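You operate a simulated robot arm through the tools that you are given. There is no shell and no other tool. Be economical: measure what you need, move in short steps, check, and stop when the job is done.

Carry out the task below with a simulated robot arm. There is one attempt and no reset: what you move stays moved.

JOB
Switch the winder off, free the wound bobbin, stand it on the SHOP square and reset the meter.
Fine: switch OFF before the latch is freed; leave the length dial as it is.
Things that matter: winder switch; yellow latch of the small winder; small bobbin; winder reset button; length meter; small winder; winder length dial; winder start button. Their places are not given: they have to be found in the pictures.

It is judged by the outcome, as a careful person would: the job done as asked, and still so three seconds after it is handed in. It fails if anything else is knocked over, pushed out of place, dropped, spilled or broken.

ROBOT AND FRAMES
A 6-joint arm with a two-finger parallel gripper, fixed in place. Base frame: the origin is at the foot of the arm, x ahead of it, y to its left, z up; the work surface is at about z = 18. Units: mm, rad, N and s.
With the tool pointing down near the work surface it reaches from about 200 to 460 mm from the base axis. Its first joint turns from -1.222 to 1.222 rad. Payload 1.9 kg.
The TCP is the grasp point between the finger pads, 23 mm short of the fingertips. In the tool frame z runs along the fingers and y along their closing line. The gripper opens to 94 mm. The fingers are 38 mm wide and 10 mm thick; the gripper's body (54 by 96 mm) begins 39 mm behind the TCP.
Orientation is that of the tool frame in the base frame, as a unit quaternion [w, x, y, z]. With the fingers straight down and closing along the base's y, the tool's x points along the base's -x, its y along +y and its z along -z.

CONTROLS
- The arm moves only by the tool arm_command. Its argument "rows" is a list of rows, each a list of 7 numbers: the shift along the tool's x, y, z in cm, then the turn, a rotation vector about the tool's x, y, z in rad, then the finger opening in cm, from 0 to 9.4. In form: [[tx, ty, tz, rx, ry, rz, grip], ...]. A call has 1 to 20 rows; each row is the pose to reach, as a shift and turn from the pose commanded when the call began, along the tool's axes at that moment. A row lasts 0.2 s, in which the tool goes at most 50 mm and 0.15 rad; a call with a longer step from one row to the next is refused whole, and so is a gripper value outside its range. Where a pose cannot be reached the arm comes as near as it can. A force on the tool above 50 N (or 10 N above the force at the start of the call, whichever is more), or a blocked arm, ends the call early, and 0.2 s more pass. Each finger travels about 108 mm/s and halts on what it meets, pressing with about 32 N; the grip force reading is that of the motor and also rises with nothing between the fingers. The clock runs only during rows and for 0.2 s after the last one: add rows that repeat a pose to give the fingers time. It gives the time, the measured TCP pose, the force on the tool (base axes), the opening and the grip force at its end, in the units of the frame above (readings bear some noise).
- Cameras (640 x 400 px; columns grow to the right, rows downward): "scene" is fixed at [49.7, 303, 434.7]; the picture's right is [-0.84, -0.54, 0.00], its down [-0.25, 0.39, -0.89] and it looks along [0.48, -0.74, -0.46] (base axes); focal length 214 px, centre (320, 200). "wrist" rides on the gripper at [86, 16, -75] in the tool frame; the picture's right is [-0.18, 0.98, 0.00], its down [-0.58, -0.11, -0.81] and it looks along [-0.79, -0.15, 0.59] (tool axes); focal length 243 px, centre (320, 200).
- capture(camera): a new picture of that camera. No time passes.
- measure_at(camera, pixels): for up to 12 pixels [column, row] of the newest picture of that camera ("zoom" is the newest enlarged one), the place [x, y, z] in the base frame of the surface seen there, good to about 2 mm. No time passes.
- zoom(camera, box): a new picture of the part [left, top, right, bottom] of that camera's present view, enlarged. No time passes.
- hand_in(): hands the job in; it is judged then, once.

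Work in short steps. Measure before you move; look again where a grasp or a placing could have gone wrong, and mend it. You have 80 turns and 54 pictures in all, those below and enlarged ones among them. Open the gripper and draw the arm clear of the work before you hand the job in, unless the task says otherwise; then end with one line.

The tools are called after ">>>" by a JSON object that holds its "op" and its "data". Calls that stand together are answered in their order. arm_command: Moves the arm, as the interface text tells. Its arguments: {"type":"object","properties":{"rows":{"type":"array","items":{"type":"array","items":{"type":"number"}}}},"required":["rows"]} The other tools are called the same way: capture (camera) takes a picture; measure_at (camera, pixels) gives the place of the surface under pixels of a picture; zoom (camera, box) takes an enlarged picture of a part of a camera's view; hand_in () hands the job in.

At the start:

```text
clock: 0.0
position: [274.8, -28.5, 409.5]
tool_rot: [0.0, -0.001, 1.0, 0.0]
wrist_force: [-0.3, 0.3, -0.4]
width: 93.8
gripper_force: 0.1
```

scene: 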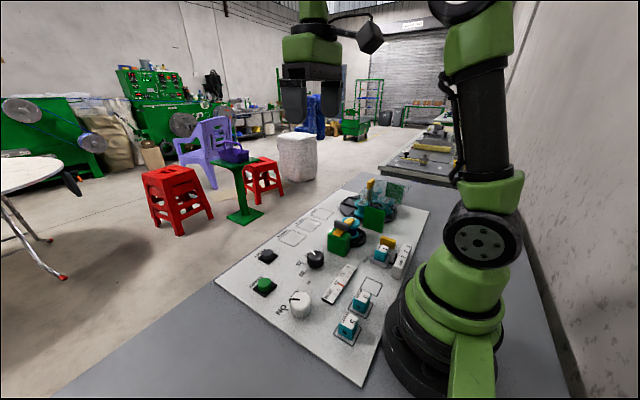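
wrist: 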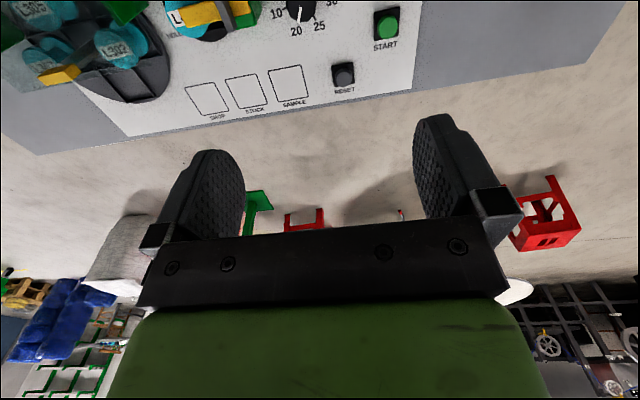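

The scene shows the panel at columns 215-430, rows 175-385. I enlarge it to identify the parts.

>>> {"op": "zoom", "data": {"camera": "scene", "box": [210, 240, 370, 340]}}

>>> {"op": "zoom", "data": {"camera": "scene", "box": [300, 170, 428, 250]}}

>>> {"op": "zoom", "data": {"camera": "scene", "box": [300, 240, 428, 350]}}

>>> {"op": "zoom", "data": {"camera": "wrist", "box": [0, 0, 420, 150]}}

```text
4.00 times, centred on (290, 290) of scene
```

zoom: 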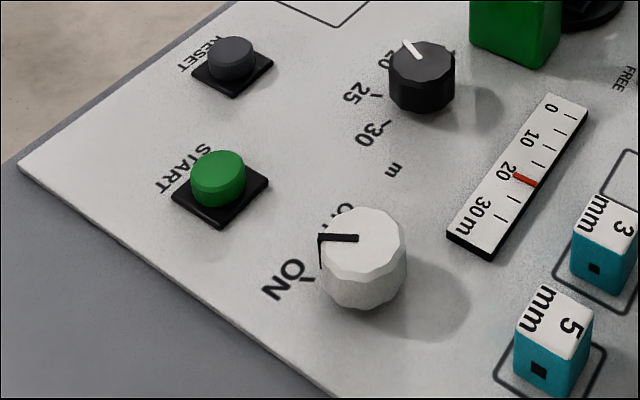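

```text
5.00 times, centred on (364, 210) of scene
```

zoom: 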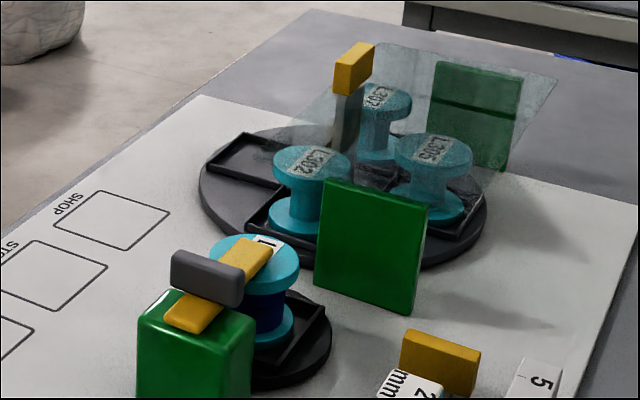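

```text
3.64 times, centred on (364, 295) of scene
```

zoom: 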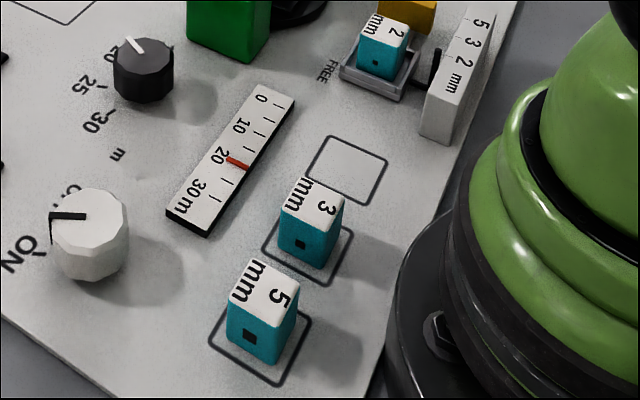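

```text
1.52 times, centred on (210, 75) of wrist
```

zoom: 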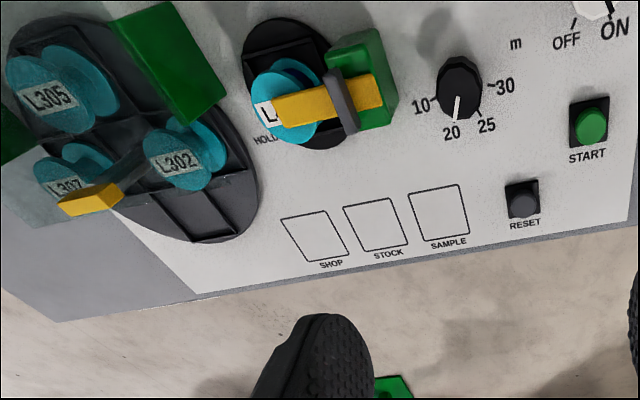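

The wrist zoom shows the HOLD label by the yellow latch and ON/OFF by the white knob. I measure the key points in the scene picture: knob, buttons, latch, bobbin and SHOP square.

>>> {"op": "measure_at", "data": {"camera": "scene", "pixels": [[301.3, 301.3], [290.5, 299.3], [298, 299.5], [268, 254], [264.5, 282.5], [315, 255], [348, 222.5], [339, 232.5], [341.5, 225], [356, 224], [353, 218.5], [336, 240]]}}

>>> {"op": "measure_at", "data": {"camera": "scene", "pixels": [[320.4, 208], [334, 212.6], [325, 220], [311, 215], [286, 310], [296, 291], [341.5, 286.5], [334, 222], [348, 228.5], [354, 240], [364, 245], [303, 313]]}}

>>> {"op": "zoom", "data": {"camera": "scene", "box": [316, 205, 380, 265]}}

>>> {"op": "zoom", "data": {"camera": "wrist", "box": [140, 0, 300, 110]}}

```text
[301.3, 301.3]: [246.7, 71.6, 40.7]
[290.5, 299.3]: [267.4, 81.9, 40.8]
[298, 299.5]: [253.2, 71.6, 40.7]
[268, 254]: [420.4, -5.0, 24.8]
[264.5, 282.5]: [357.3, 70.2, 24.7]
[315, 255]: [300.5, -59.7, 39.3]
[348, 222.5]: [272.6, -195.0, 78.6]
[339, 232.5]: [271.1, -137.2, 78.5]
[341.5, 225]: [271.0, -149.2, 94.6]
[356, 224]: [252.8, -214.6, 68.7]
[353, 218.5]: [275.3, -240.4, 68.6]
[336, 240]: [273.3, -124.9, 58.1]
```

```text
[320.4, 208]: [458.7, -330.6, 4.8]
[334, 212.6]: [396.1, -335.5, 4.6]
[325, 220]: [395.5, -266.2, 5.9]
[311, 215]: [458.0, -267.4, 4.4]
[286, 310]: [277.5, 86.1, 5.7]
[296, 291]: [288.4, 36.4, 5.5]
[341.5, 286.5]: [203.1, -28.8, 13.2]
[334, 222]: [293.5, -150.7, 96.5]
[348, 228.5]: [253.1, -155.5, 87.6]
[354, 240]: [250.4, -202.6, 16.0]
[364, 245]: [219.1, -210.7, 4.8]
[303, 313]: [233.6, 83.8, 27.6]
```

```text
6.67 times, centred on (348, 235) of scene
```

zoom: 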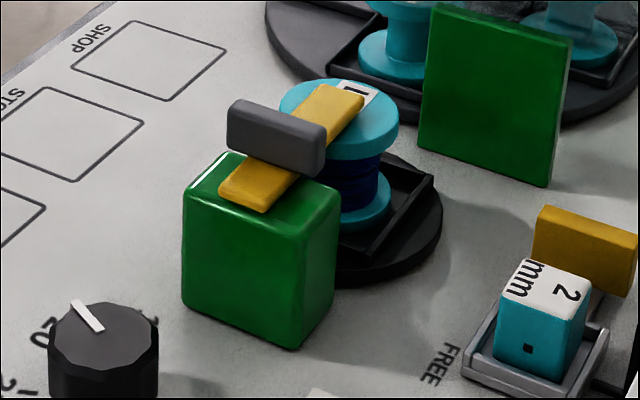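

```text
3.64 times, centred on (220, 55) of wrist
```

zoom: 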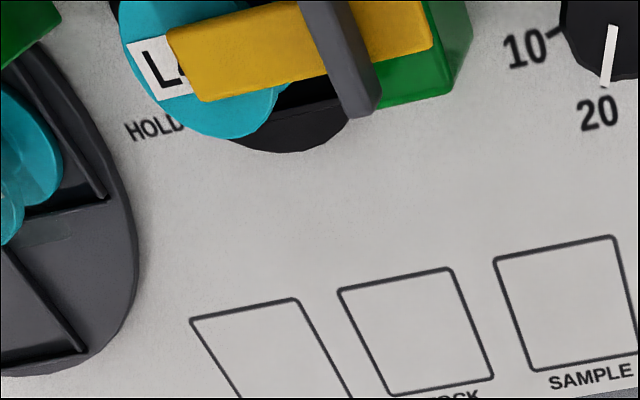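

The knob axis is near (246, 73), top z 41, and the panel is at z≈5. SHOP's centre at (427, -300) is far out, at r≈520, so that will need a tilted tool later. I move above the knob first to look at it close up.

>>> {"op": "arm_command", "data": {"rows": [[0.4, 1.45, 3.5, 0, 0, 0, 9.4], [0.8, 2.9, 7, 0, 0, 0, 9.4], [1.2, 4.35, 10.5, 0, 0, 0, 9.4], [1.65, 5.8, 14, 0, 0, 0, 9.4], [2.05, 7.25, 17.5, 0, 0, 0, 9.4], [2.45, 8.7, 21, 0, 0, 0, 9.4], [2.85, 10.15, 24, 0, 0, 0, 9.4]]}}

>>> {"op": "capture", "data": {"camera": "wrist"}}

>>> {"op": "measure_at", "data": {"camera": "scene", "pixels": [[382, 259.7]]}}

```text
clock: 1.6
position: [246.0, 73.6, 169.0]
tool_rot: [0.0, 0.001, 1.0, 0.0]
wrist_force: [-0.5, -0.1, 0.5]
width: 94.1
gripper_force: 0.1
```

```text
45 pictures are left
```

wrist: 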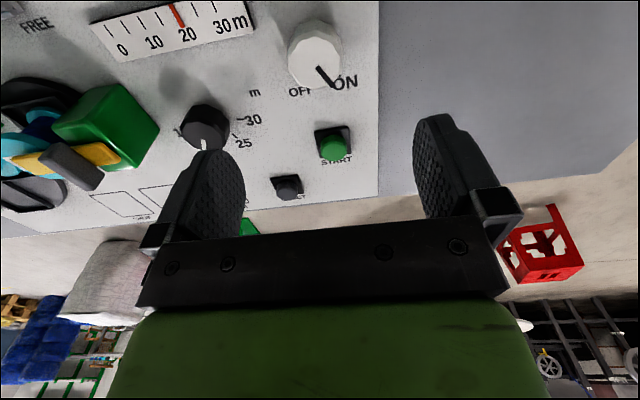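

```text
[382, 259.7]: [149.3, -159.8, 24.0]
```

The knob is at about (315, 55) with ON/OFF below it in this picture. I zoom in on it and measure.

>>> {"op": "zoom", "data": {"camera": "wrist", "box": [265, 10, 377, 110]}}

>>> {"op": "measure_at", "data": {"camera": "wrist", "pixels": [[318, 70], [333, 84], [345, 83], [300, 91], [313, 50], [292, 60], [340, 50], [36, 27], [125, 95], [80, 125]]}}

>>> {"op": "measure_at", "data": {"camera": "scene", "pixels": [[366, 259.7]]}}

```text
4.00 times, centred on (321, 60) of wrist
```

zoom: 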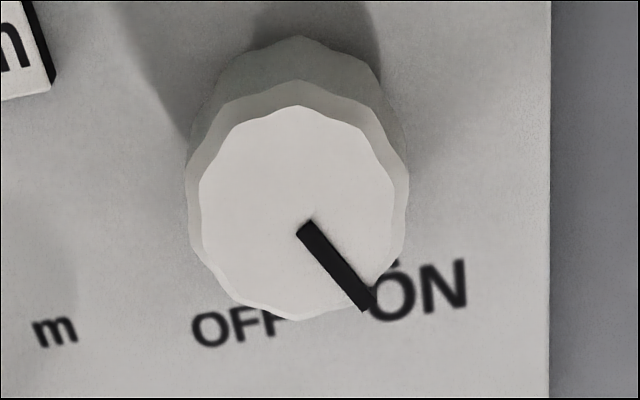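

```text
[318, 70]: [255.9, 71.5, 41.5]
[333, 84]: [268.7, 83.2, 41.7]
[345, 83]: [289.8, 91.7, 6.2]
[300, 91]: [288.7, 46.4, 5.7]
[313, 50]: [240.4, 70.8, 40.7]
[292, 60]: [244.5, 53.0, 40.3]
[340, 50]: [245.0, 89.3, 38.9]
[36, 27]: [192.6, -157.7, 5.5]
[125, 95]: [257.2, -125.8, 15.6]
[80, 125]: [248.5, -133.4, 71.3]
```

```text
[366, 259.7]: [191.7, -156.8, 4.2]
```

Refining the knob centre and label positions with a few more measurements from this picture.

>>> {"op": "measure_at", "data": {"camera": "wrist", "pixels": [[315.2, 38], [315, 83], [292.5, 65], [337.5, 65], [331, 85.5], [318, 67], [290, 93], [311, 91], [356, 81], [339, 76], [343, 75], [315, 22]]}}

>>> {"op": "measure_at", "data": {"camera": "scene", "pixels": [[286.7, 309.5], [287, 306], [297, 292], [290, 299.2], [299.2, 299.5], [303, 292], [298, 308], [310, 305], [292, 302]]}}

```text
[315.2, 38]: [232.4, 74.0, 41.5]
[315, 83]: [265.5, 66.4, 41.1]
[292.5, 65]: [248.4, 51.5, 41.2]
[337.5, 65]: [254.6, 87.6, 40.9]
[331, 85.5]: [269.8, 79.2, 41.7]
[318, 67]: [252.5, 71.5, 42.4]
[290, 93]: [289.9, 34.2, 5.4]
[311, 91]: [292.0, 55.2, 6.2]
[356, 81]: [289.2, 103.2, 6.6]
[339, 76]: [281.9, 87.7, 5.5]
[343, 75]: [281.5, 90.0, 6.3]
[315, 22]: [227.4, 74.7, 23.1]
```

```text
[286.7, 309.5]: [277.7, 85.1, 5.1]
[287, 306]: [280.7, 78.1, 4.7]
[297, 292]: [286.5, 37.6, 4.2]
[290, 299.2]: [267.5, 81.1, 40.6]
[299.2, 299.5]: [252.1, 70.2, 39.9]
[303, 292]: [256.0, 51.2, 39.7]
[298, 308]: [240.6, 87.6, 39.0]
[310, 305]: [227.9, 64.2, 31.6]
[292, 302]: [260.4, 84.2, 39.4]
```

The knob axis is about (250, 70.5), the pointer is at +33° (ON), and the OFF label sits at about -33°. I pre-turn the gripper by -0.58 about tool z, narrow it to 6 cm, and come down around the knob to z=60 before the final descent.

>>> {"op": "arm_command", "data": {"rows": [[-0.1, -0.1, 2.5, 0, 0, -0.14, 6.4], [-0.2, -0.2, 5, 0, 0, -0.28, 6.4], [-0.3, -0.25, 7, 0, 0, -0.42, 6.4], [-0.4, -0.28, 8, 0, 0, -0.56, 6.4], [-0.4, -0.28, 9, 0, 0, -0.58, 6.4], [-0.4, -0.28, 10.5, 0, 0, -0.58, 6.4], [-0.4, -0.28, 12, 0, 0, -0.58, 6.4], [-0.4, -0.28, 13.1, 0, 0, -0.58, 6.4], [-0.4, -0.28, 13.1, 0, 0, -0.58, 6.4]]}}

>>> {"op": "zoom", "data": {"camera": "scene", "box": [230, 220, 390, 340]}}

```text
clock: 3.6
position: [250.5, 71.9, 38.3]
tool_rot: [0.001, -0.286, 0.958, 0.0]
wrist_force: [0.0, 0.2, -0.5]
width: 64.1
gripper_force: 0.0
```

```text
3.33 times, centred on (310, 280) of scene
```

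zoom: 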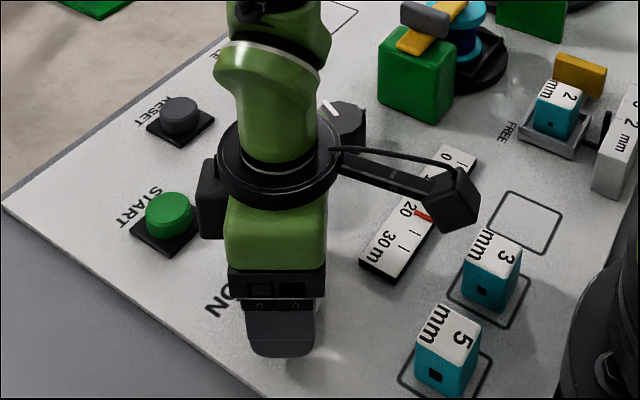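

The gripper is around the knob. I close on it.

>>> {"op": "arm_command", "data": {"rows": [[0, 0, 0, 0, 0, 0, 4.5], [0, 0, 0, 0, 0, 0, 3.5], [0, 0, 0, 0, 0, 0, 3.5]]}}

```text
clock: 4.4
position: [250.7, 71.2, 38.2]
tool_rot: [0.001, -0.284, 0.959, 0.0]
wrist_force: [11.5, -24.1, -6.1]
width: 46.4
gripper_force: 13.6
```

Width is 46.4 with a side force along the closing line, so I'm a little off centre. I shift about 1.2 mm along tool -y and let the fingers settle.

>>> {"op": "arm_command", "data": {"rows": [[0, -0.12, 0, 0, 0, 0, 3.5], [0, -0.12, 0, 0, 0, 0, 3.5]]}}

```text
clock: 5.0
position: [251.3, 70.4, 38.4]
tool_rot: [0.0, -0.286, 0.958, 0.0]
wrist_force: [8.8, -20.4, -5.1]
width: 45.0
gripper_force: 21.2
```

Force is dropping and width is narrowing; another 2 mm in the same direction.

>>> {"op": "arm_command", "data": {"rows": [[0, -0.1, 0, 0, 0, 0, 3.5], [0, -0.2, 0, 0, 0, 0, 3.5], [0, -0.2, 0, 0, 0, 0, 3.5]]}}

```text
clock: 5.7
position: [250.6, 71.3, 39.5]
tool_rot: [-0.001, -0.287, 0.958, 0.0]
wrist_force: [-3.8, 7.0, -2.1]
width: 44.9
gripper_force: 45.4
stopped in row 3: the force on the tool passed its limit (the readings are from after the stop); the commanded pose is now the measured one
```

Now it's gripped and nearly centred (force 7 N). I turn clockwise seen from above (+ about tool z) in two halves.

>>> {"op": "arm_command", "data": {"rows": [[0, 0, 0, 0, 0, 0.1, 3.5], [0, 0, 0, 0, 0, 0.2, 3.5], [0, 0, 0, 0, 0, 0.3, 3.5], [0, 0, 0, 0, 0, 0.4, 3.5], [0, 0, 0, 0, 0, 0.5, 3.5], [0, 0, 0, 0, 0, 0.58, 3.5]]}}

```text
clock: 7.1
position: [251.7, 70.6, 38.4]
tool_rot: [-0.002, 0.0, 1.0, -0.001]
wrist_force: [3.6, -22.6, -10.5]
width: 44.6
gripper_force: 44.9
```

Turned by 33° with no stop. I continue with the second half, drifting slightly to ease the side force.

>>> {"op": "arm_command", "data": {"rows": [[0, 0, 0, 0, 0, 0.1, 3.5], [0, 0, 0, 0, 0, 0.2, 3.5], [0, 0, 0, 0, 0, 0.3, 3.5], [0, 0, 0, 0, 0, 0.4, 3.5], [0, 0, 0, 0, 0, 0.5, 3.5], [0, 0, 0, 0, 0, 0.58, 3.5]]}}

```text
clock: 8.5
position: [251.2, 69.6, 38.0]
tool_rot: [-0.003, 0.286, 0.958, -0.001]
wrist_force: [-5.4, -24.6, -0.5]
width: 45.6
gripper_force: 12.5
```

Turn completed. I open, rise straight up and look.

>>> {"op": "arm_command", "data": {"rows": [[0, 0, 0, 0, 0, 0, 5.5], [0, 0, 0, 0, 0, 0, 6.6], [0, 0, -4, 0, 0, 0, 6.6], [0, 0, -8, 0, 0, 0, 6.6], [0, 0, -11, 0, 0, -0.14, 6.6], [0, 0, -13, 0, 0, -0.28, 6.6], [0, 0, -13, 0, 0, -0.43, 6.6], [0, 0, -13, 0, 0, -0.58, 6.6]]}}

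>>> {"op": "zoom", "data": {"camera": "wrist", "box": [265, 10, 377, 110]}}

```text
clock: 10.3
position: [252.4, 69.9, 169.1]
tool_rot: [-0.002, -0.003, 1.0, 0.0]
wrist_force: [-0.3, 0.2, 0.9]
width: 65.8
gripper_force: 0.0
```

```text
4.00 times, centred on (321, 60) of wrist
```

zoom: 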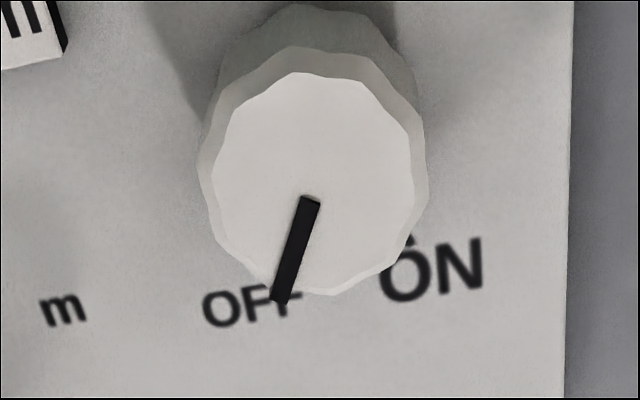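

The pointer now heads towards OFF. I measure the pointer angle.

>>> {"op": "measure_at", "data": {"camera": "wrist", "pixels": [[317.5, 61], [311.8, 84], [314.5, 73], [318, 30], [319, 80]]}}

>>> {"op": "zoom", "data": {"camera": "scene", "box": [270, 275, 334, 325]}}

```text
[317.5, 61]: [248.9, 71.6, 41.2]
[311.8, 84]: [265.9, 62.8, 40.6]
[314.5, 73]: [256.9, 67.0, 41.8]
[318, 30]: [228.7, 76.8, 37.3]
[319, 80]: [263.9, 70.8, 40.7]
```

```text
8.00 times, centred on (302, 300) of scene
```

zoom: 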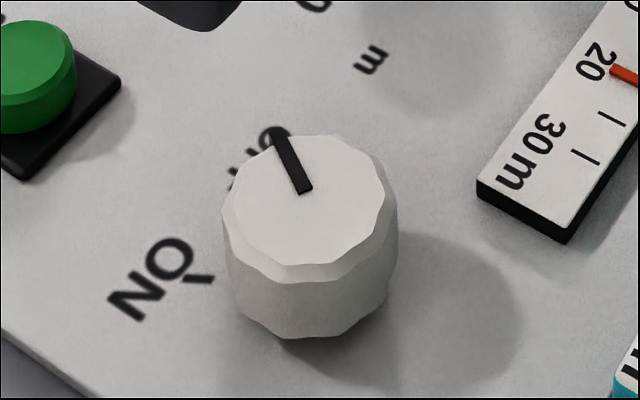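

The pointer is at about -27°, while the OFF label lies at about -30°. I check the measurement from the scene zoom.

>>> {"op": "measure_at", "data": {"camera": "zoom", "pixels": [[303, 187], [282, 142], [292, 165], [198, 279], [185, 275], [211, 283], [307, 205], [368, 160], [240, 220], [325, 255]]}}

>>> {"op": "capture", "data": {"camera": "wrist"}}

```text
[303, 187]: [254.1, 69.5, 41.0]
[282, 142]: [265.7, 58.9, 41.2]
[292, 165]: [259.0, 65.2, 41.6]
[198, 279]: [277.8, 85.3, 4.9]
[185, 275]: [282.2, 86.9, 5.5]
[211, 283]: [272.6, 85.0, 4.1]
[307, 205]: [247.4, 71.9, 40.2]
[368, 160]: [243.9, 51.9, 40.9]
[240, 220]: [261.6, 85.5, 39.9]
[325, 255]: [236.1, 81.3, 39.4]
```

```text
40 pictures are left
```

wrist: 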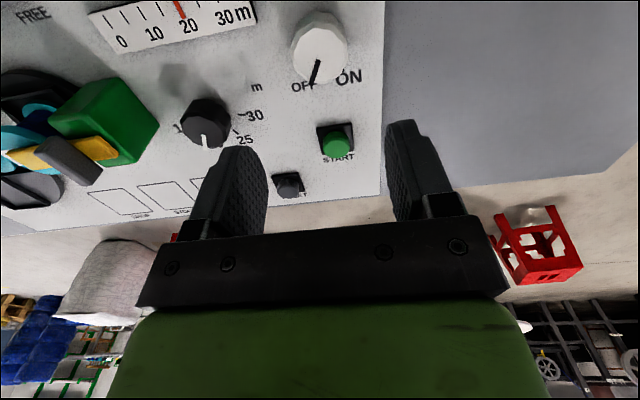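

Averaged over both views the pointer is at about -31°, mirroring ON at +33°, so it is at OFF. Next is the latch: I move above the grey fin at (273, -152), z=200.

>>> {"op": "arm_command", "data": {"rows": [[0, 0, -3, 0, 0, 0, 6.6], [-0.4, -4.4, -3, 0, 0, 0, 6.6], [-0.8, -8.8, -3, 0, 0, 0, 6.6], [-1.2, -13.2, -3, 0, 0, 0, 5], [-1.6, -17.6, -3, 0, 0, 0, 4], [-2, -22.2, -3, 0, 0, 0, 4], [-2, -22.2, -3, 0, 0, 0, 4]]}}

>>> {"op": "capture", "data": {"camera": "wrist"}}

```text
clock: 11.9
position: [272.7, -152.5, 198.3]
tool_rot: [-0.001, -0.002, 1.0, 0.0]
wrist_force: [0.2, 0.1, 0.4]
width: 40.3
gripper_force: 0.0
```

```text
39 pictures are left
```

wrist: 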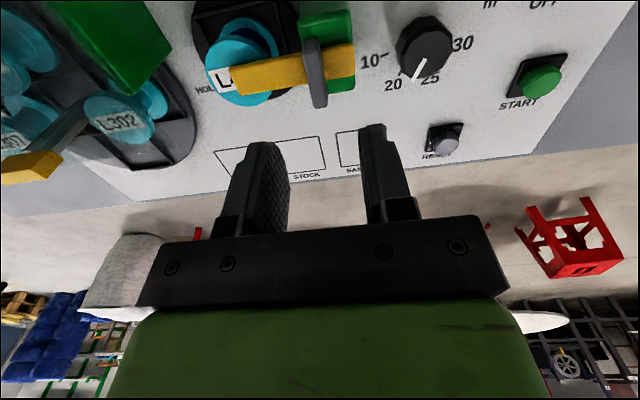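

The latch and bobbin show at columns 195-360, rows 0-110. I zoom and measure the fin, bar, block and bobbin.

>>> {"op": "zoom", "data": {"camera": "wrist", "box": [180, 0, 372, 120]}}

>>> {"op": "measure_at", "data": {"camera": "wrist", "pixels": [[310, 42], [318, 103], [314, 75], [238, 80], [350, 58], [245, 102], [239, 25], [208, 60], [330, 7], [354, 12], [165, 50], [345, 85]]}}

>>> {"op": "measure_at", "data": {"camera": "wrist", "pixels": [[205, 90], [170, 65], [150, 10], [25, 170], [130, 110], [215, 150], [324, 137], [326, 173], [235, 181], [275, 65], [262, 80], [222, 50]]}}

```text
3.33 times, centred on (276, 60) of wrist
```

zoom: 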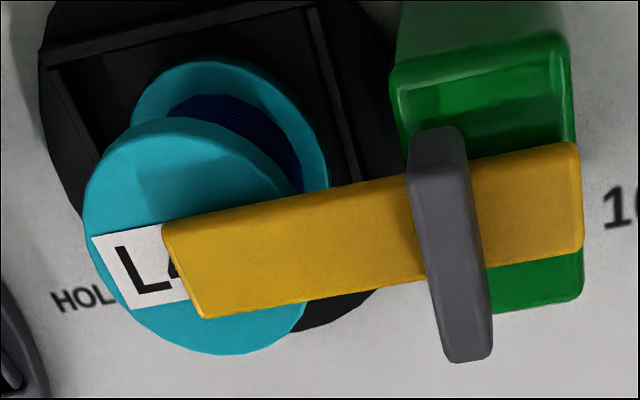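

```text
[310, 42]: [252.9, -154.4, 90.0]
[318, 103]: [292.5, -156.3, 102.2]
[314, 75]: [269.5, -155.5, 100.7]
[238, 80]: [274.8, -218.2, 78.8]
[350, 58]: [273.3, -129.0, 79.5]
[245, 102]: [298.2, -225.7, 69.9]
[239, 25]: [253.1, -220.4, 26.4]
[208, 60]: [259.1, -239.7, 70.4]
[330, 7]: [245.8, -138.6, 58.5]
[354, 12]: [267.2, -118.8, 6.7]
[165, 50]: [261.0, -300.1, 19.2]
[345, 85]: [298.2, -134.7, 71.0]
```

```text
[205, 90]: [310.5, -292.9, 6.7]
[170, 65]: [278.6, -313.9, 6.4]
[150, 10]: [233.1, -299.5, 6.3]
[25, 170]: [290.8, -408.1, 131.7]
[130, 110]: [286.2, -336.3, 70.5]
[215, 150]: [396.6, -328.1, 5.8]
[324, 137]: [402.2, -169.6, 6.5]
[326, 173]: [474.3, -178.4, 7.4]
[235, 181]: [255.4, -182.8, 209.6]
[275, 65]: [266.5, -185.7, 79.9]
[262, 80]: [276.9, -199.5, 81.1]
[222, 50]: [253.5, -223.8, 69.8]
```

Fin: x 252–294, y≈-155.5, top z≈101; bar top z 79.5. I measure the bar ends and block corners to locate the pivot.

>>> {"op": "measure_at", "data": {"camera": "zoom", "pixels": [[168, 230], [208, 313], [577, 148], [580, 248], [398, 85], [562, 45], [575, 292], [496, 303], [420, 140], [455, 135], [455, 350], [485, 350]]}}

>>> {"op": "measure_at", "data": {"camera": "zoom", "pixels": [[90, 190], [215, 350], [160, 122], [300, 322], [250, 150], [120, 160], [255, 345], [130, 310], [60, 200], [340, 100], [65, 65], [315, 25]]}}

```text
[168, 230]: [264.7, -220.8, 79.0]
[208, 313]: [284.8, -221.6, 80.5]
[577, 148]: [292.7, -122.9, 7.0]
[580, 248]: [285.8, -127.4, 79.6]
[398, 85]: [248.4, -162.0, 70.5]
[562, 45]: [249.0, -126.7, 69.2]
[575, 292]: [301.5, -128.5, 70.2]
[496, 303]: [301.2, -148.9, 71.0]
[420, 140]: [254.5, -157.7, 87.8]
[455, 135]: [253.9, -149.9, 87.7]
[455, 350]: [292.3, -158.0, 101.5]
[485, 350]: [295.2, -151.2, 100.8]
```

```text
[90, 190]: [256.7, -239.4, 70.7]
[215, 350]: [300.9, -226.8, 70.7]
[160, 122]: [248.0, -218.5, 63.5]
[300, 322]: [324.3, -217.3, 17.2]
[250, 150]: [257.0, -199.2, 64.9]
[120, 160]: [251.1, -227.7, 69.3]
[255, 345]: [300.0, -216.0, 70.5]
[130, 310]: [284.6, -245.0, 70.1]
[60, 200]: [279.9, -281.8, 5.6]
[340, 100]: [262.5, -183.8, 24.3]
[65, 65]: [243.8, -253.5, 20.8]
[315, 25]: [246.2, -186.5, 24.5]
```

The fin centre is (274, -154) and the FREE label is in line with it (y=-157), so the pivot is probably under the fin. I lower the gripper around the fin with tips at z≈82, just above the bar, using the fingers as a loose wrench.

>>> {"op": "arm_command", "data": {"rows": [[-0.13, -0.17, 3, 0, 0, 0, 3.2], [-0.13, -0.17, 6, 0, 0, 0, 3.2], [-0.13, -0.17, 8, 0, 0, 0, 3.2], [-0.13, -0.17, 9.3, 0, 0, 0, 3.2], [-0.13, -0.17, 9.3, 0, 0, 0, 1.4], [-0.13, -0.17, 9.3, 0, 0, 0, 1.4]]}}

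>>> {"op": "zoom", "data": {"camera": "scene", "box": [300, 190, 396, 250]}}

```text
clock: 13.3
position: [274.1, -152.9, 104.1]
tool_rot: [-0.003, 0.0, 1.0, 0.0]
wrist_force: [-0.3, -4.7, -2.2]
width: 16.0
gripper_force: 2.3
```

```text
6.67 times, centred on (348, 220) of scene
```

zoom: 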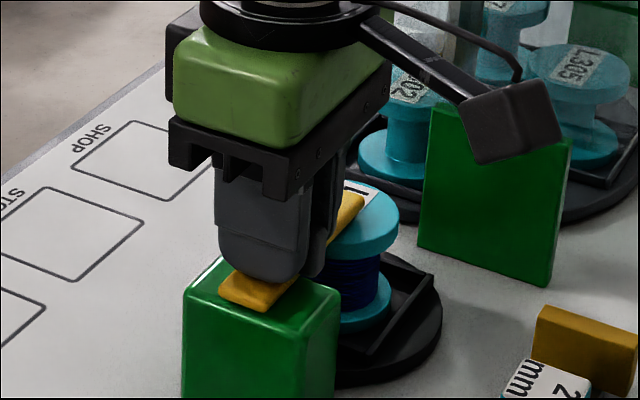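

The fingers straddle the fin with light contact on one side. I recentre 1.2 mm and rotate clockwise 0.5 rad, then check forces.

>>> {"op": "arm_command", "data": {"rows": [[0, -0.12, 0, 0, 0, 0, 1.4], [0, -0.12, 0, 0, 0, 0.12, 1.4], [0, -0.12, 0, 0, 0, 0.24, 1.4], [0, -0.12, 0, 0, 0, 0.36, 1.4], [0, -0.12, 0, 0, 0, 0.5, 1.4]]}}

>>> {"op": "zoom", "data": {"camera": "scene", "box": [300, 190, 396, 250]}}

```text
clock: 14.5
position: [272.3, -154.5, 106.1]
tool_rot: [-0.002, 0.248, 0.969, 0.0]
wrist_force: [-1.0, -0.6, -0.6]
width: 14.4
gripper_force: 0.2
```

```text
6.67 times, centred on (348, 220) of scene
```

zoom: 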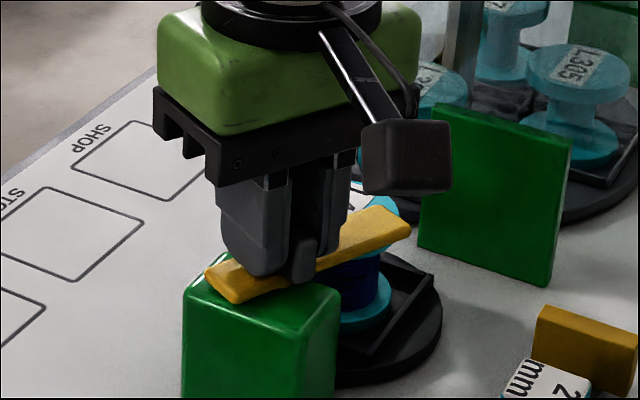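

The bar is turning freely with almost no force. I continue to 90°.

>>> {"op": "arm_command", "data": {"rows": [[0, 0, 0, 0, 0, 0.14, 1.4], [0, 0, 0, 0, 0, 0.28, 1.4], [0, 0, 0, 0, 0, 0.42, 1.4], [0, 0, 0, 0, 0, 0.56, 1.4], [0, 0, 0, 0, 0, 0.7, 1.4]]}}

>>> {"op": "zoom", "data": {"camera": "scene", "box": [300, 190, 396, 250]}}

```text
clock: 15.7
position: [273.2, -154.1, 105.5]
tool_rot: [-0.001, 0.564, 0.826, -0.002]
wrist_force: [1.5, 0.2, 0.4]
width: 14.6
gripper_force: 1.2
```

```text
6.67 times, centred on (348, 220) of scene
```

zoom: 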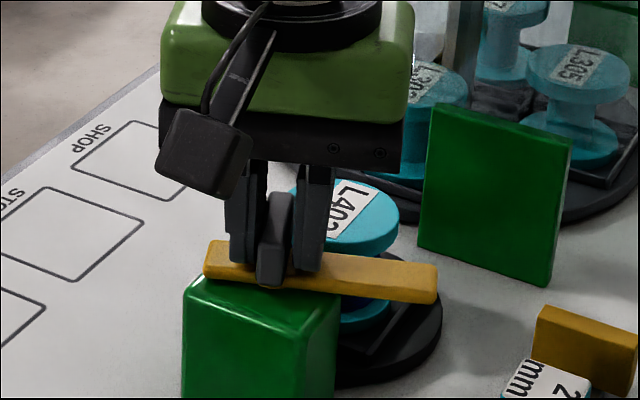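

Rotated 1.2 rad and the bar follows. I continue to about 95° to take up the play and reach FREE fully.

>>> {"op": "arm_command", "data": {"rows": [[0, 0, 0, 0, 0, 0.14, 1.4], [0, 0, 0, 0, 0, 0.28, 1.4], [0, 0, 0, 0, 0, 0.4, 1.2], [0, 0, 0, 0, 0, 0.46, 1.0]]}}

>>> {"op": "zoom", "data": {"camera": "scene", "box": [300, 190, 396, 250]}}

```text
clock: 16.7
position: [275.5, -154.6, 104.9]
tool_rot: [0.0, 0.737, 0.676, 0.0]
wrist_force: [15.6, 5.3, 1.3]
width: 16.5
gripper_force: 7.8
```

```text
6.67 times, centred on (348, 220) of scene
```

zoom: 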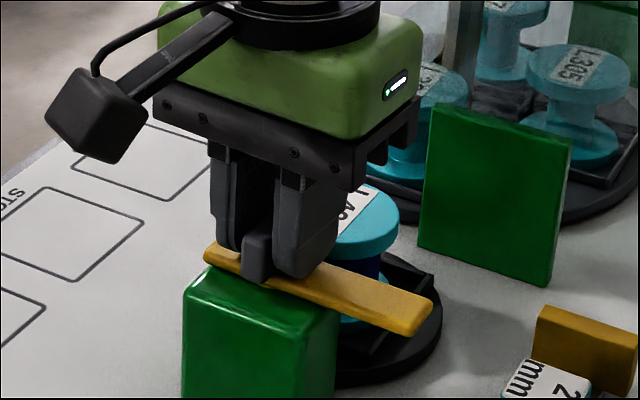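

A resisting force at about 95° suggests the end stop. I open, rise, straighten the yaw to 90° and look at latch and bobbin.

>>> {"op": "arm_command", "data": {"rows": [[0, 0, 0, 0, 0, -0.05, 2.4], [0, 0, 0, 0, 0, -0.05, 3.2], [0, 0, -4, 0, 0, -0.085, 3.2], [0, 0, -8, 0, 0, -0.085, 5], [0, 0, -11, 0, 0, -0.085, 7]]}}

>>> {"op": "capture", "data": {"camera": "wrist"}}

>>> {"op": "zoom", "data": {"camera": "scene", "box": [310, 195, 422, 265]}}

```text
clock: 17.9
position: [273.0, -154.5, 215.6]
tool_rot: [-0.001, 0.707, 0.707, -0.001]
wrist_force: [-0.6, -0.1, 0.4]
width: 70.0
gripper_force: 0.0
```

```text
33 pictures are left
```

wrist: 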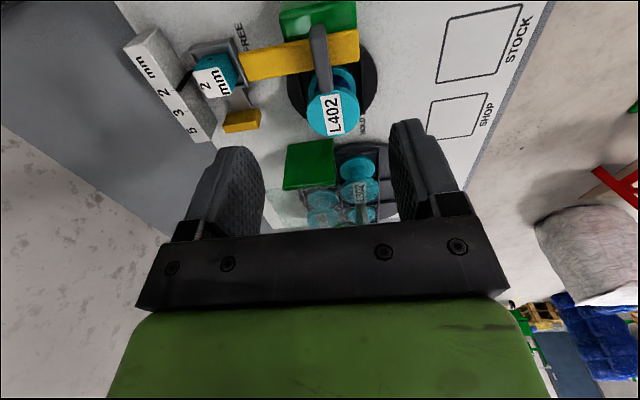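

```text
5.71 times, centred on (366, 230) of scene
```

zoom: 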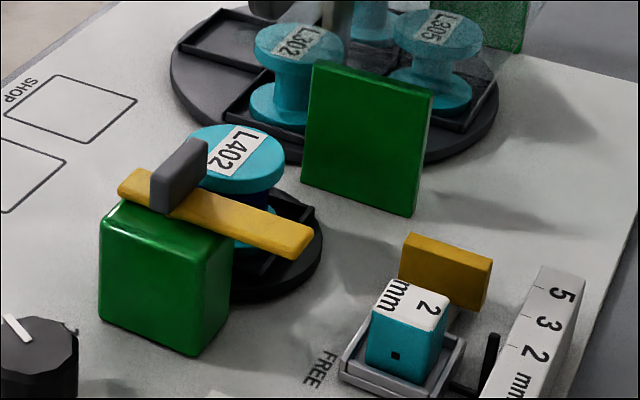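

The latch bar now points to FREE. I measure the bar, the fin and the bobbin's rim in the wrist picture.

>>> {"op": "zoom", "data": {"camera": "wrist", "box": [200, 0, 424, 140]}}

>>> {"op": "measure_at", "data": {"camera": "wrist", "pixels": [[245, 55], [248, 78], [357, 33], [357, 57], [317, 28], [324, 90], [330, 138], [307, 112], [358, 108], [333, 90], [345, 133], [312, 128]]}}

>>> {"op": "measure_at", "data": {"camera": "wrist", "pixels": [[308, 165], [310, 145], [287, 160], [333, 143], [360, 167], [360, 195], [430, 105], [487, 100], [430, 140], [475, 135], [375, 95], [240, 122]]}}

```text
2.86 times, centred on (312, 70) of wrist
```

zoom: 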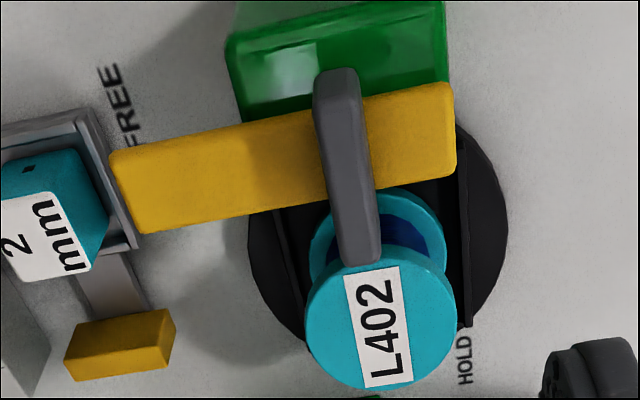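

```text
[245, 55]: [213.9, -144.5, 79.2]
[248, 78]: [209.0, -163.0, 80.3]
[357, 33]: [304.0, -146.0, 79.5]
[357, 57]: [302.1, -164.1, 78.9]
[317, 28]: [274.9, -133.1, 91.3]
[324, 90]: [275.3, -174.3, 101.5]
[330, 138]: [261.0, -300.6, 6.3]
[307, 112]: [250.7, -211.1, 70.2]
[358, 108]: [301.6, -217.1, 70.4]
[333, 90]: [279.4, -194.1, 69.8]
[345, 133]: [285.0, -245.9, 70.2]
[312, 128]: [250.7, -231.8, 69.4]
```

```text
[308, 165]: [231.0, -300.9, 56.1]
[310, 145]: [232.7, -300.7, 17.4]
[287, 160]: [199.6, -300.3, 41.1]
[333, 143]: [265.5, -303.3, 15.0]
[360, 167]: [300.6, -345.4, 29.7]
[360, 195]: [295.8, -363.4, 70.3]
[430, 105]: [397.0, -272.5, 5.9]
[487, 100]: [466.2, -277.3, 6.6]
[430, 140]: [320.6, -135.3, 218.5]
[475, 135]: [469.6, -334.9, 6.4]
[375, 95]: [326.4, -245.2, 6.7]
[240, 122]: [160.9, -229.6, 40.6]
```

The latch lies at FREE (bar y -144…-164, pointing -x). The bobbin centre is about (275.5, -219), diameter ≈54, top z 70. Before grasping, I test with the empty gripper how far out a vertical tool reaches over SHOP (430, -301).

>>> {"op": "arm_command", "data": {"rows": [[-2.1, 2.24, 0, 0, 0, -0.14, 8], [-4.2, 4.5, 0, 0, 0, -0.28, 8], [-6.3, 6.7, 0, 0, 0, -0.42, 8], [-8.4, 9, 0, 0, 0, -0.56, 8], [-10.5, 11.2, 0, 0, 0, -0.7, 8], [-12.6, 13.4, 0, 0, 0, -0.83, 8], [-14.7, 15.7, 0, 0, 0, -0.96, 8], [-14.7, 15.7, 4, 0, 0, -0.96, 8], [-14.7, 15.7, 8, 0, 0, -0.96, 8], [-14.7, 15.7, 12, 0, 0, -0.96, 8], [-14.7, 15.7, 14, 0, 0, -0.96, 8], [-14.7, 15.7, 14, 0, 0, -0.96, 8]]}}

```text
clock: 20.5
position: [380.1, -262.1, 100.3]
tool_rot: [-0.001, 0.302, 0.953, -0.001]
wrist_force: [0.3, -0.1, -0.4]
width: 79.8
gripper_force: 0.1
out of reach, approached as far as the arm can: row 5, 6, 7, 8, 9, 10, 11, 12
```

A vertical tool only reaches r≈461, so I need tilt. I tilt the fingers outward by 0.6 rad about tool y in place and read where that lands.

>>> {"op": "arm_command", "data": {"rows": [[0, 0, 0, 0, -0.15, 0, 8], [0, 0, 0, 0, -0.3, 0, 8], [0, 0, 0, 0, -0.45, 0, 8], [0, 0, 0, 0, -0.6, 0, 8], [0, 0, 0, 0, -0.6, 0, 8]]}}

```text
clock: 21.8
position: [379.9, -263.5, 102.7]
tool_rot: [0.282, 0.29, 0.91, -0.088]
wrist_force: [-3.0, 0.8, 8.2]
width: 79.9
gripper_force: 0.1
stopped in row 5: the force on the tool passed its limit (the readings are from after the stop); the commanded pose is now the measured one
```

An upward force of 8 N stopped it; the camera box, hanging inward and lower when tilted, may have touched the latch fin. I look before moving.

>>> {"op": "zoom", "data": {"camera": "scene", "box": [270, 150, 430, 250]}}

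```text
4.00 times, centred on (350, 200) of scene
```

zoom: 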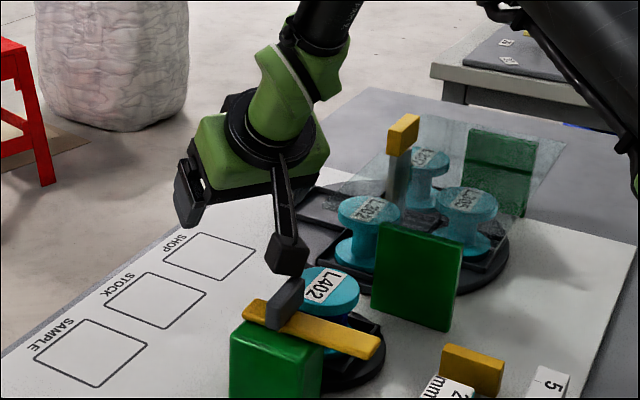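

The camera box is indeed touching the fin; nothing has been displaced. I back up 40 mm and then go 60 mm outward with this tilt to test the reach over SHOP.

>>> {"op": "arm_command", "data": {"rows": [[-1.13, 0, -1.65, 0, 0, 0, 8], [-2.26, 0, -3.3, 0, 0, 0, 8], [-4.7, 0, -1.6, 0, 0, 0, 8], [-7.21, 0, 0.09, 0, 0, 0, 8], [-7.21, 0, 0.09, 0, 0, 0, 8]]}}

```text
clock: 23.0
position: [427.2, -297.4, 142.4]
tool_rot: [0.281, 0.29, 0.911, -0.088]
wrist_force: [0.6, 0.0, 0.0]
width: 80.0
gripper_force: 0.1
```

Reached. Now I lower 85 mm to z≈57 to test the placing height.

>>> {"op": "arm_command", "data": {"rows": [[1.7, 0, 2.4, 0, 0, 0, 8], [3.3, 0, 4.8, 0, 0, 0, 8], [4.8, 0, 7.0, 0, 0, 0, 8], [4.8, 0, 7.0, 0, 0, 0, 8]]}}

>>> {"op": "capture", "data": {"camera": "scene"}}

```text
clock: 24.0
position: [428.8, -296.6, 57.0]
tool_rot: [0.282, 0.29, 0.91, -0.089]
wrist_force: [0.7, 0.4, 0.0]
width: 80.1
gripper_force: 0.1
```

```text
29 pictures are left
```

scene: 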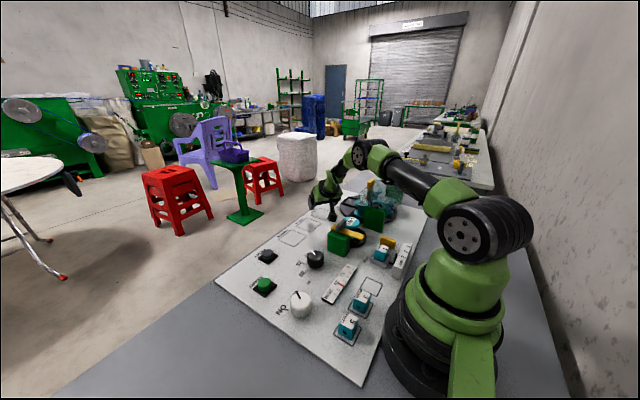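

It works at 0.6 rad tilt. I test whether 0.4 rad, then 0.3, also reaches here (less tilt makes the regrasp easier).

>>> {"op": "arm_command", "data": {"rows": [[0, 0, 0, 0, 0.1, 0, 8], [0, 0, 0, 0, 0.2, 0, 8], [0, 0, 0, 0, 0.2, 0, 8]]}}

```text
clock: 24.8
position: [427.9, -297.9, 57.0]
tool_rot: [0.188, 0.297, 0.934, -0.058]
wrist_force: [0.4, -0.1, 0.7]
width: 79.8
gripper_force: 0.1
```

0.4 rad reaches. I try 0.27.

>>> {"op": "arm_command", "data": {"rows": [[0, 0, 0, 0, 0.13, 0, 8], [0, 0, 0, 0, 0.13, 0, 8]]}}

```text
clock: 25.4
position: [413.3, -287.9, 61.5]
tool_rot: [0.128, 0.3, 0.944, -0.039]
wrist_force: [-0.3, -1.4, 0.3]
width: 80.3
gripper_force: 0.2
out of reach, approached as far as the arm can: row 1, 2
```

0.4–0.45 rad is the right tilt. Plan: grasp the bobbin vertically at the winder, stand it at about (400, -120), regrasp tilted 0.43, and place. First I rise, go inward and straighten.

>>> {"op": "arm_command", "data": {"rows": [[-1.1, 0, -3.9, 0, 0, 0, 8], [-2.2, 0, -7.8, 0, 0, 0, 8], [-3.4, 0, -12, 0, 0, 0, 8], [0, 0, -13.5, 0, 0.1, 0, 8], [3.2, 0, -14.5, 0, 0.2, 0, 8], [6.2, 0, -15.1, 0, 0.27, 0, 8], [6.2, 0, -15.1, 0, 0.27, 0, 8]]}}

```text
clock: 27.0
position: [331.4, -229.2, 191.2]
tool_rot: [0.0, 0.303, 0.953, 0.001]
wrist_force: [1.1, -0.6, -0.6]
width: 80.1
gripper_force: 0.0
```

Now to above the bobbin at (275.5, -219), yaw 90° so the fingers close along x, stopping at z≈112.

>>> {"op": "arm_command", "data": {"rows": [[0.8, -0.4, 0, 0, 0, 0.14, 7.6], [1.6, -0.8, 0, 0, 0, 0.28, 7.6], [2.4, -1.2, 0, 0, 0, 0.42, 7.6], [3.2, -1.6, 0, 0, 0, 0.56, 7.6], [4.2, -2, 0, 0, 0, 0.7, 7.6], [5.15, -2.42, 0, 0, 0, 0.83, 7.6], [5.15, -2.42, 2, 0, 0, 0.955, 7.6], [5.15, -2.42, 5, 0, 0, 0.955, 7.6], [5.15, -2.42, 7.9, 0, 0, 0.955, 7.6], [5.15, -2.42, 7.9, 0, 0, 0.955, 7.6]]}}

>>> {"op": "zoom", "data": {"camera": "scene", "box": [310, 180, 422, 250]}}

>>> {"op": "capture", "data": {"camera": "wrist"}}

```text
clock: 29.2
position: [275.5, -220.5, 111.8]
tool_rot: [-0.001, 0.706, 0.708, 0.002]
wrist_force: [0.4, -0.5, 0.7]
width: 76.0
gripper_force: 0.0
```

```text
5.71 times, centred on (366, 215) of scene
```

zoom: 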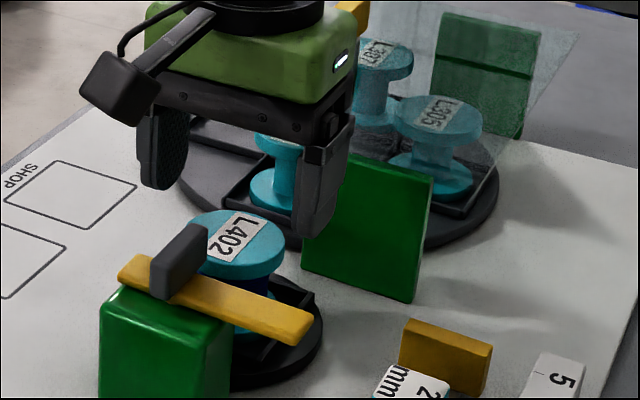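

```text
27 pictures are left
```

wrist: 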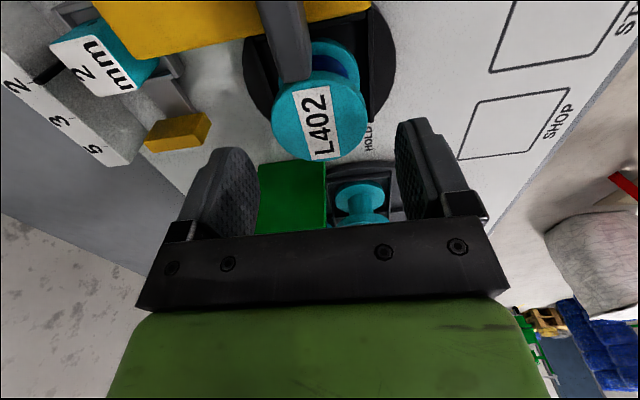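

The bobbin's top shows at columns 270–368, rows 72–162. I re-measure its rim before descending.

>>> {"op": "measure_at", "data": {"camera": "wrist", "pixels": [[274, 115], [365, 115], [320, 156], [330, 78], [280, 140], [355, 145], [345, 72], [320, 65], [380, 60], [250, 60]]}}

```text
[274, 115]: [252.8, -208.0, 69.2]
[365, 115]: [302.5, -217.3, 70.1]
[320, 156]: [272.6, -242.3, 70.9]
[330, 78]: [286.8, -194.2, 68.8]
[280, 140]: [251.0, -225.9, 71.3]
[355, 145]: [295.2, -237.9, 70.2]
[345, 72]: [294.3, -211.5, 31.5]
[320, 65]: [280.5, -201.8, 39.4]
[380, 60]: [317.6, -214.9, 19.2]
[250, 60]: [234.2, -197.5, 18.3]
```

Centre ≈(276.5, -218.5). I descend to z≈59 and close.

>>> {"op": "arm_command", "data": {"rows": [[0.15, 0.1, 2, 0, 0, 0, 7.6], [0.15, 0.1, 4, 0, 0, 0, 7.6], [0.15, 0.1, 5.3, 0, 0, 0, 7.6], [0.15, 0.1, 5.3, 0, 0, 0, 6], [0.15, 0.1, 5.3, 0, 0, 0, 4.8], [0.15, 0.1, 5.3, 0, 0, 0, 4.6], [0.15, 0.1, 5.3, 0, 0, 0, 4.6]]}}

```text
clock: 30.8
position: [276.0, -218.3, 59.4]
tool_rot: [-0.001, 0.707, 0.707, 0.002]
wrist_force: [0.4, 0.0, -0.9]
width: 54.8
gripper_force: 31.7
```

Gripped at 54.8 mm with no side force. I lift straight up gently.

>>> {"op": "arm_command", "data": {"rows": [[0, 0, -1, 0, 0, 0, 4.4], [0, 0, -2.5, 0, 0, 0, 4.4], [0, 0, -4.5, 0, 0, 0, 4.4], [0, 0, -7, 0, 0, 0, 4.4], [0, 0, -10, 0, 0, 0, 4.4], [0, 0, -10, 0, 0, 0, 4.4]]}}

>>> {"op": "zoom", "data": {"camera": "scene", "box": [310, 180, 422, 250]}}

```text
clock: 32.2
position: [275.6, -217.7, 159.4]
tool_rot: [-0.001, 0.707, 0.707, 0.001]
wrist_force: [0.1, -0.4, -1.3]
width: 55.2
gripper_force: 31.8
```

```text
5.71 times, centred on (366, 215) of scene
```

zoom: 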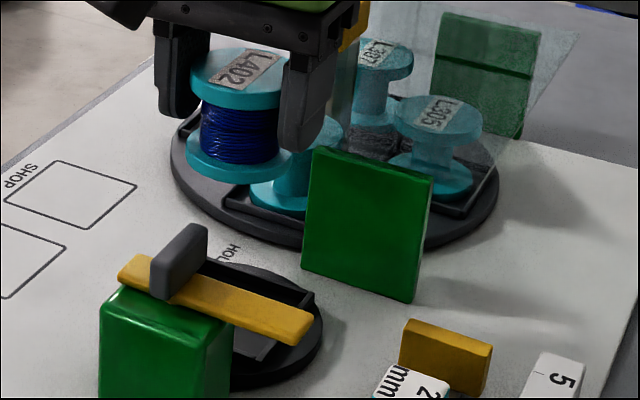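

The bobbin is out and upright. I measure its height and carry it to above (400, -120), turning to a radial yaw (cw 17°).

>>> {"op": "measure_at", "data": {"camera": "zoom", "pixels": [[240, 181], [238, 172], [238, 95], [235, 108], [240, 155]]}}

>>> {"op": "arm_command", "data": {"rows": [[0.5, 1.4, 0, 0, 0, -0.14, 4.4], [1.5, 2.8, 0, 0, 0, -0.28, 4.4], [2.6, 4.2, 0, 0, 0, -0.42, 4.4], [3.8, 5.6, 0, 0, 0, -0.56, 4.4], [5, 7, 0, 0, 0, -0.7, 4.4], [6.2, 8.4, 0, 0, 0, -0.84, 4.4], [7.4, 9.8, 0, 0, 0, -0.98, 4.4], [8.6, 11.1, 0, 0, 0, -1.12, 4.4], [9.8, 12.4, 0, 0, 0, -1.27, 4.4], [9.8, 12.4, 0, 0, 0, -1.27, 4.4]]}}

```text
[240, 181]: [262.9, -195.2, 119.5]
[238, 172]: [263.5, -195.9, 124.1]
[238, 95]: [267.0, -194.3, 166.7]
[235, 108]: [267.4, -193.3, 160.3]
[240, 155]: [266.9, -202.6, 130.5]
```

```text
clock: 34.4
position: [399.8, -120.3, 159.8]
tool_rot: [0.001, 0.148, 0.989, 0.002]
wrist_force: [-0.1, 0.0, -1.7]
width: 55.0
gripper_force: 31.4
```

The bottom is 40 mm below the TCP. I lower to just above the panel (TCP z≈48).

>>> {"op": "arm_command", "data": {"rows": [[0, 0, 4, 0, 0, 0, 4.4], [0, 0, 8, 0, 0, 0, 4.4], [0, 0, 10.2, 0, 0, 0, 4.4], [0, 0, 11.1, 0, 0, 0, 4.4], [0, 0, 11.1, 0, 0, 0, 4.4]]}}

>>> {"op": "arm_command", "data": {"rows": [[0, 0, 0.1, 0, 0, 0, 4.4], [0, 0, 0.2, 0, 0, 0, 4.4], [0, 0, 0.3, 0, 0, 0, 4.4], [0, 0, 0.3, 0, 0, 0, 4.4]]}}

```text
clock: 35.6
position: [399.9, -121.2, 48.6]
tool_rot: [0.0, 0.15, 0.989, 0.002]
wrist_force: [-0.6, -0.1, -2.0]
width: 55.0
gripper_force: 31.6
```

```text
clock: 36.6
position: [401.2, -120.4, 46.6]
tool_rot: [0.002, 0.15, 0.989, 0.002]
wrist_force: [-5.0, -1.7, 22.6]
width: 55.2
gripper_force: 31.8
```

Contact (22 N up) at z 46.6. I release and rise.

>>> {"op": "arm_command", "data": {"rows": [[0, 0, -0.1, 0, 0, 0, 5.0], [0, 0, -0.1, 0, 0, 0, 6.0], [0, 0, -0.1, 0, 0, 0, 7.0], [0, 0, -0.1, 0, 0, 0, 7.4], [0, 0, -3, 0, 0, 0, 7.4], [0, 0, -6, 0, 0, 0, 7.4], [0, 0, -7, 0, 0, 0, 7.4]]}}

>>> {"op": "capture", "data": {"camera": "scene"}}

>>> {"op": "capture", "data": {"camera": "wrist"}}

```text
clock: 38.2
position: [400.9, -120.2, 115.8]
tool_rot: [0.001, 0.149, 0.989, 0.002]
wrist_force: [0.9, -0.3, -0.1]
width: 74.0
gripper_force: 0.1
```

```text
25 pictures are left
```

scene: 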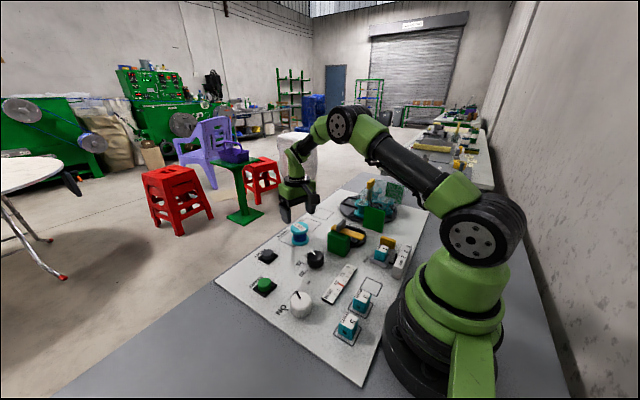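

```text
24 pictures are left
```

wrist: 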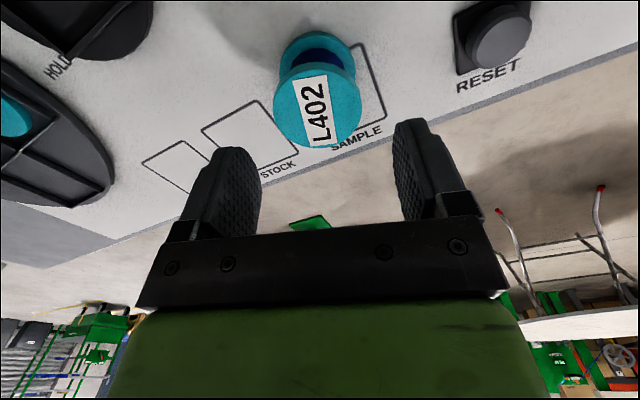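

The bobbin stands at about (401, -120.5), next to SAMPLE. I tilt 0.43 outward above it, then descend to z≈45.

>>> {"op": "arm_command", "data": {"rows": [[0, 0, 0, 0, -0.145, 0, 7.4], [0, 0, 0, 0, -0.29, 0, 7.4], [0, 0, 0, 0, -0.43, 0, 7.4], [0, 0, 2.5, 0, -0.43, 0, 7.4], [0, 0, 5, 0, -0.43, 0, 7.4], [0, 0, 7.1, 0, -0.43, 0, 7.4], [0, 0, 7.1, 0, -0.43, 0, 7.4]]}}

>>> {"op": "zoom", "data": {"camera": "scene", "box": [250, 185, 346, 245]}}

```text
clock: 39.8
position: [400.6, -120.0, 44.1]
tool_rot: [0.212, 0.146, 0.966, -0.03]
wrist_force: [0.3, -0.2, 1.0]
width: 74.1
gripper_force: 0.0
```

```text
6.67 times, centred on (298, 215) of scene
```

zoom: 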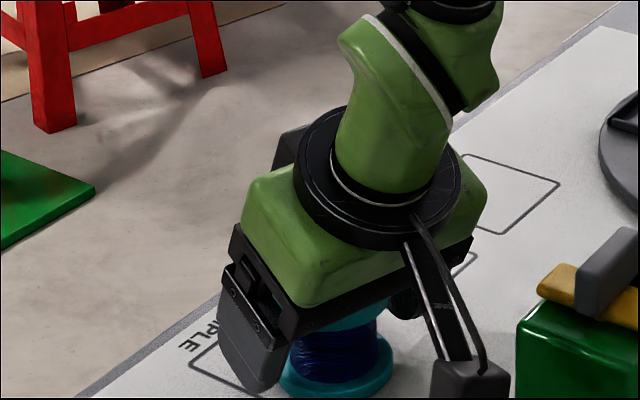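

The fingers straddle the bobbin cleanly. I close, then lift straight up (tool up = -0.417 x, -0.909 z).

>>> {"op": "arm_command", "data": {"rows": [[0, 0, 0, 0, 0, 0, 6], [0, 0, 0, 0, 0, 0, 4.8], [0, 0, 0, 0, 0, 0, 4.4], [0, 0, 0, 0, 0, 0, 4.4]]}}

>>> {"op": "arm_command", "data": {"rows": [[-0.3, 0, -0.65, 0, 0, 0, 4.4], [-1.0, 0, -2.2, 0, 0, 0, 4.4], [-2.1, 0, -4.5, 0, 0, 0, 4.4], [-3.3, 0, -7.3, 0, 0, 0, 4.4], [-3.3, 0, -7.3, 0, 0, 0, 4.4]]}}

>>> {"op": "zoom", "data": {"camera": "scene", "box": [250, 165, 346, 225]}}

```text
clock: 40.8
position: [401.1, -121.0, 44.0]
tool_rot: [0.211, 0.146, 0.966, -0.03]
wrist_force: [-0.2, 0.1, -0.1]
width: 55.1
gripper_force: 31.6
```

```text
clock: 42.0
position: [399.7, -119.4, 124.7]
tool_rot: [0.212, 0.146, 0.966, -0.03]
wrist_force: [1.5, 0.0, -1.5]
width: 55.5
gripper_force: 32.2
```

```text
6.67 times, centred on (298, 195) of scene
```

zoom: 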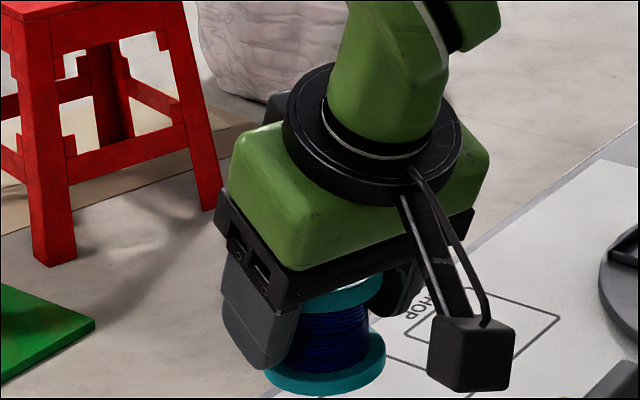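

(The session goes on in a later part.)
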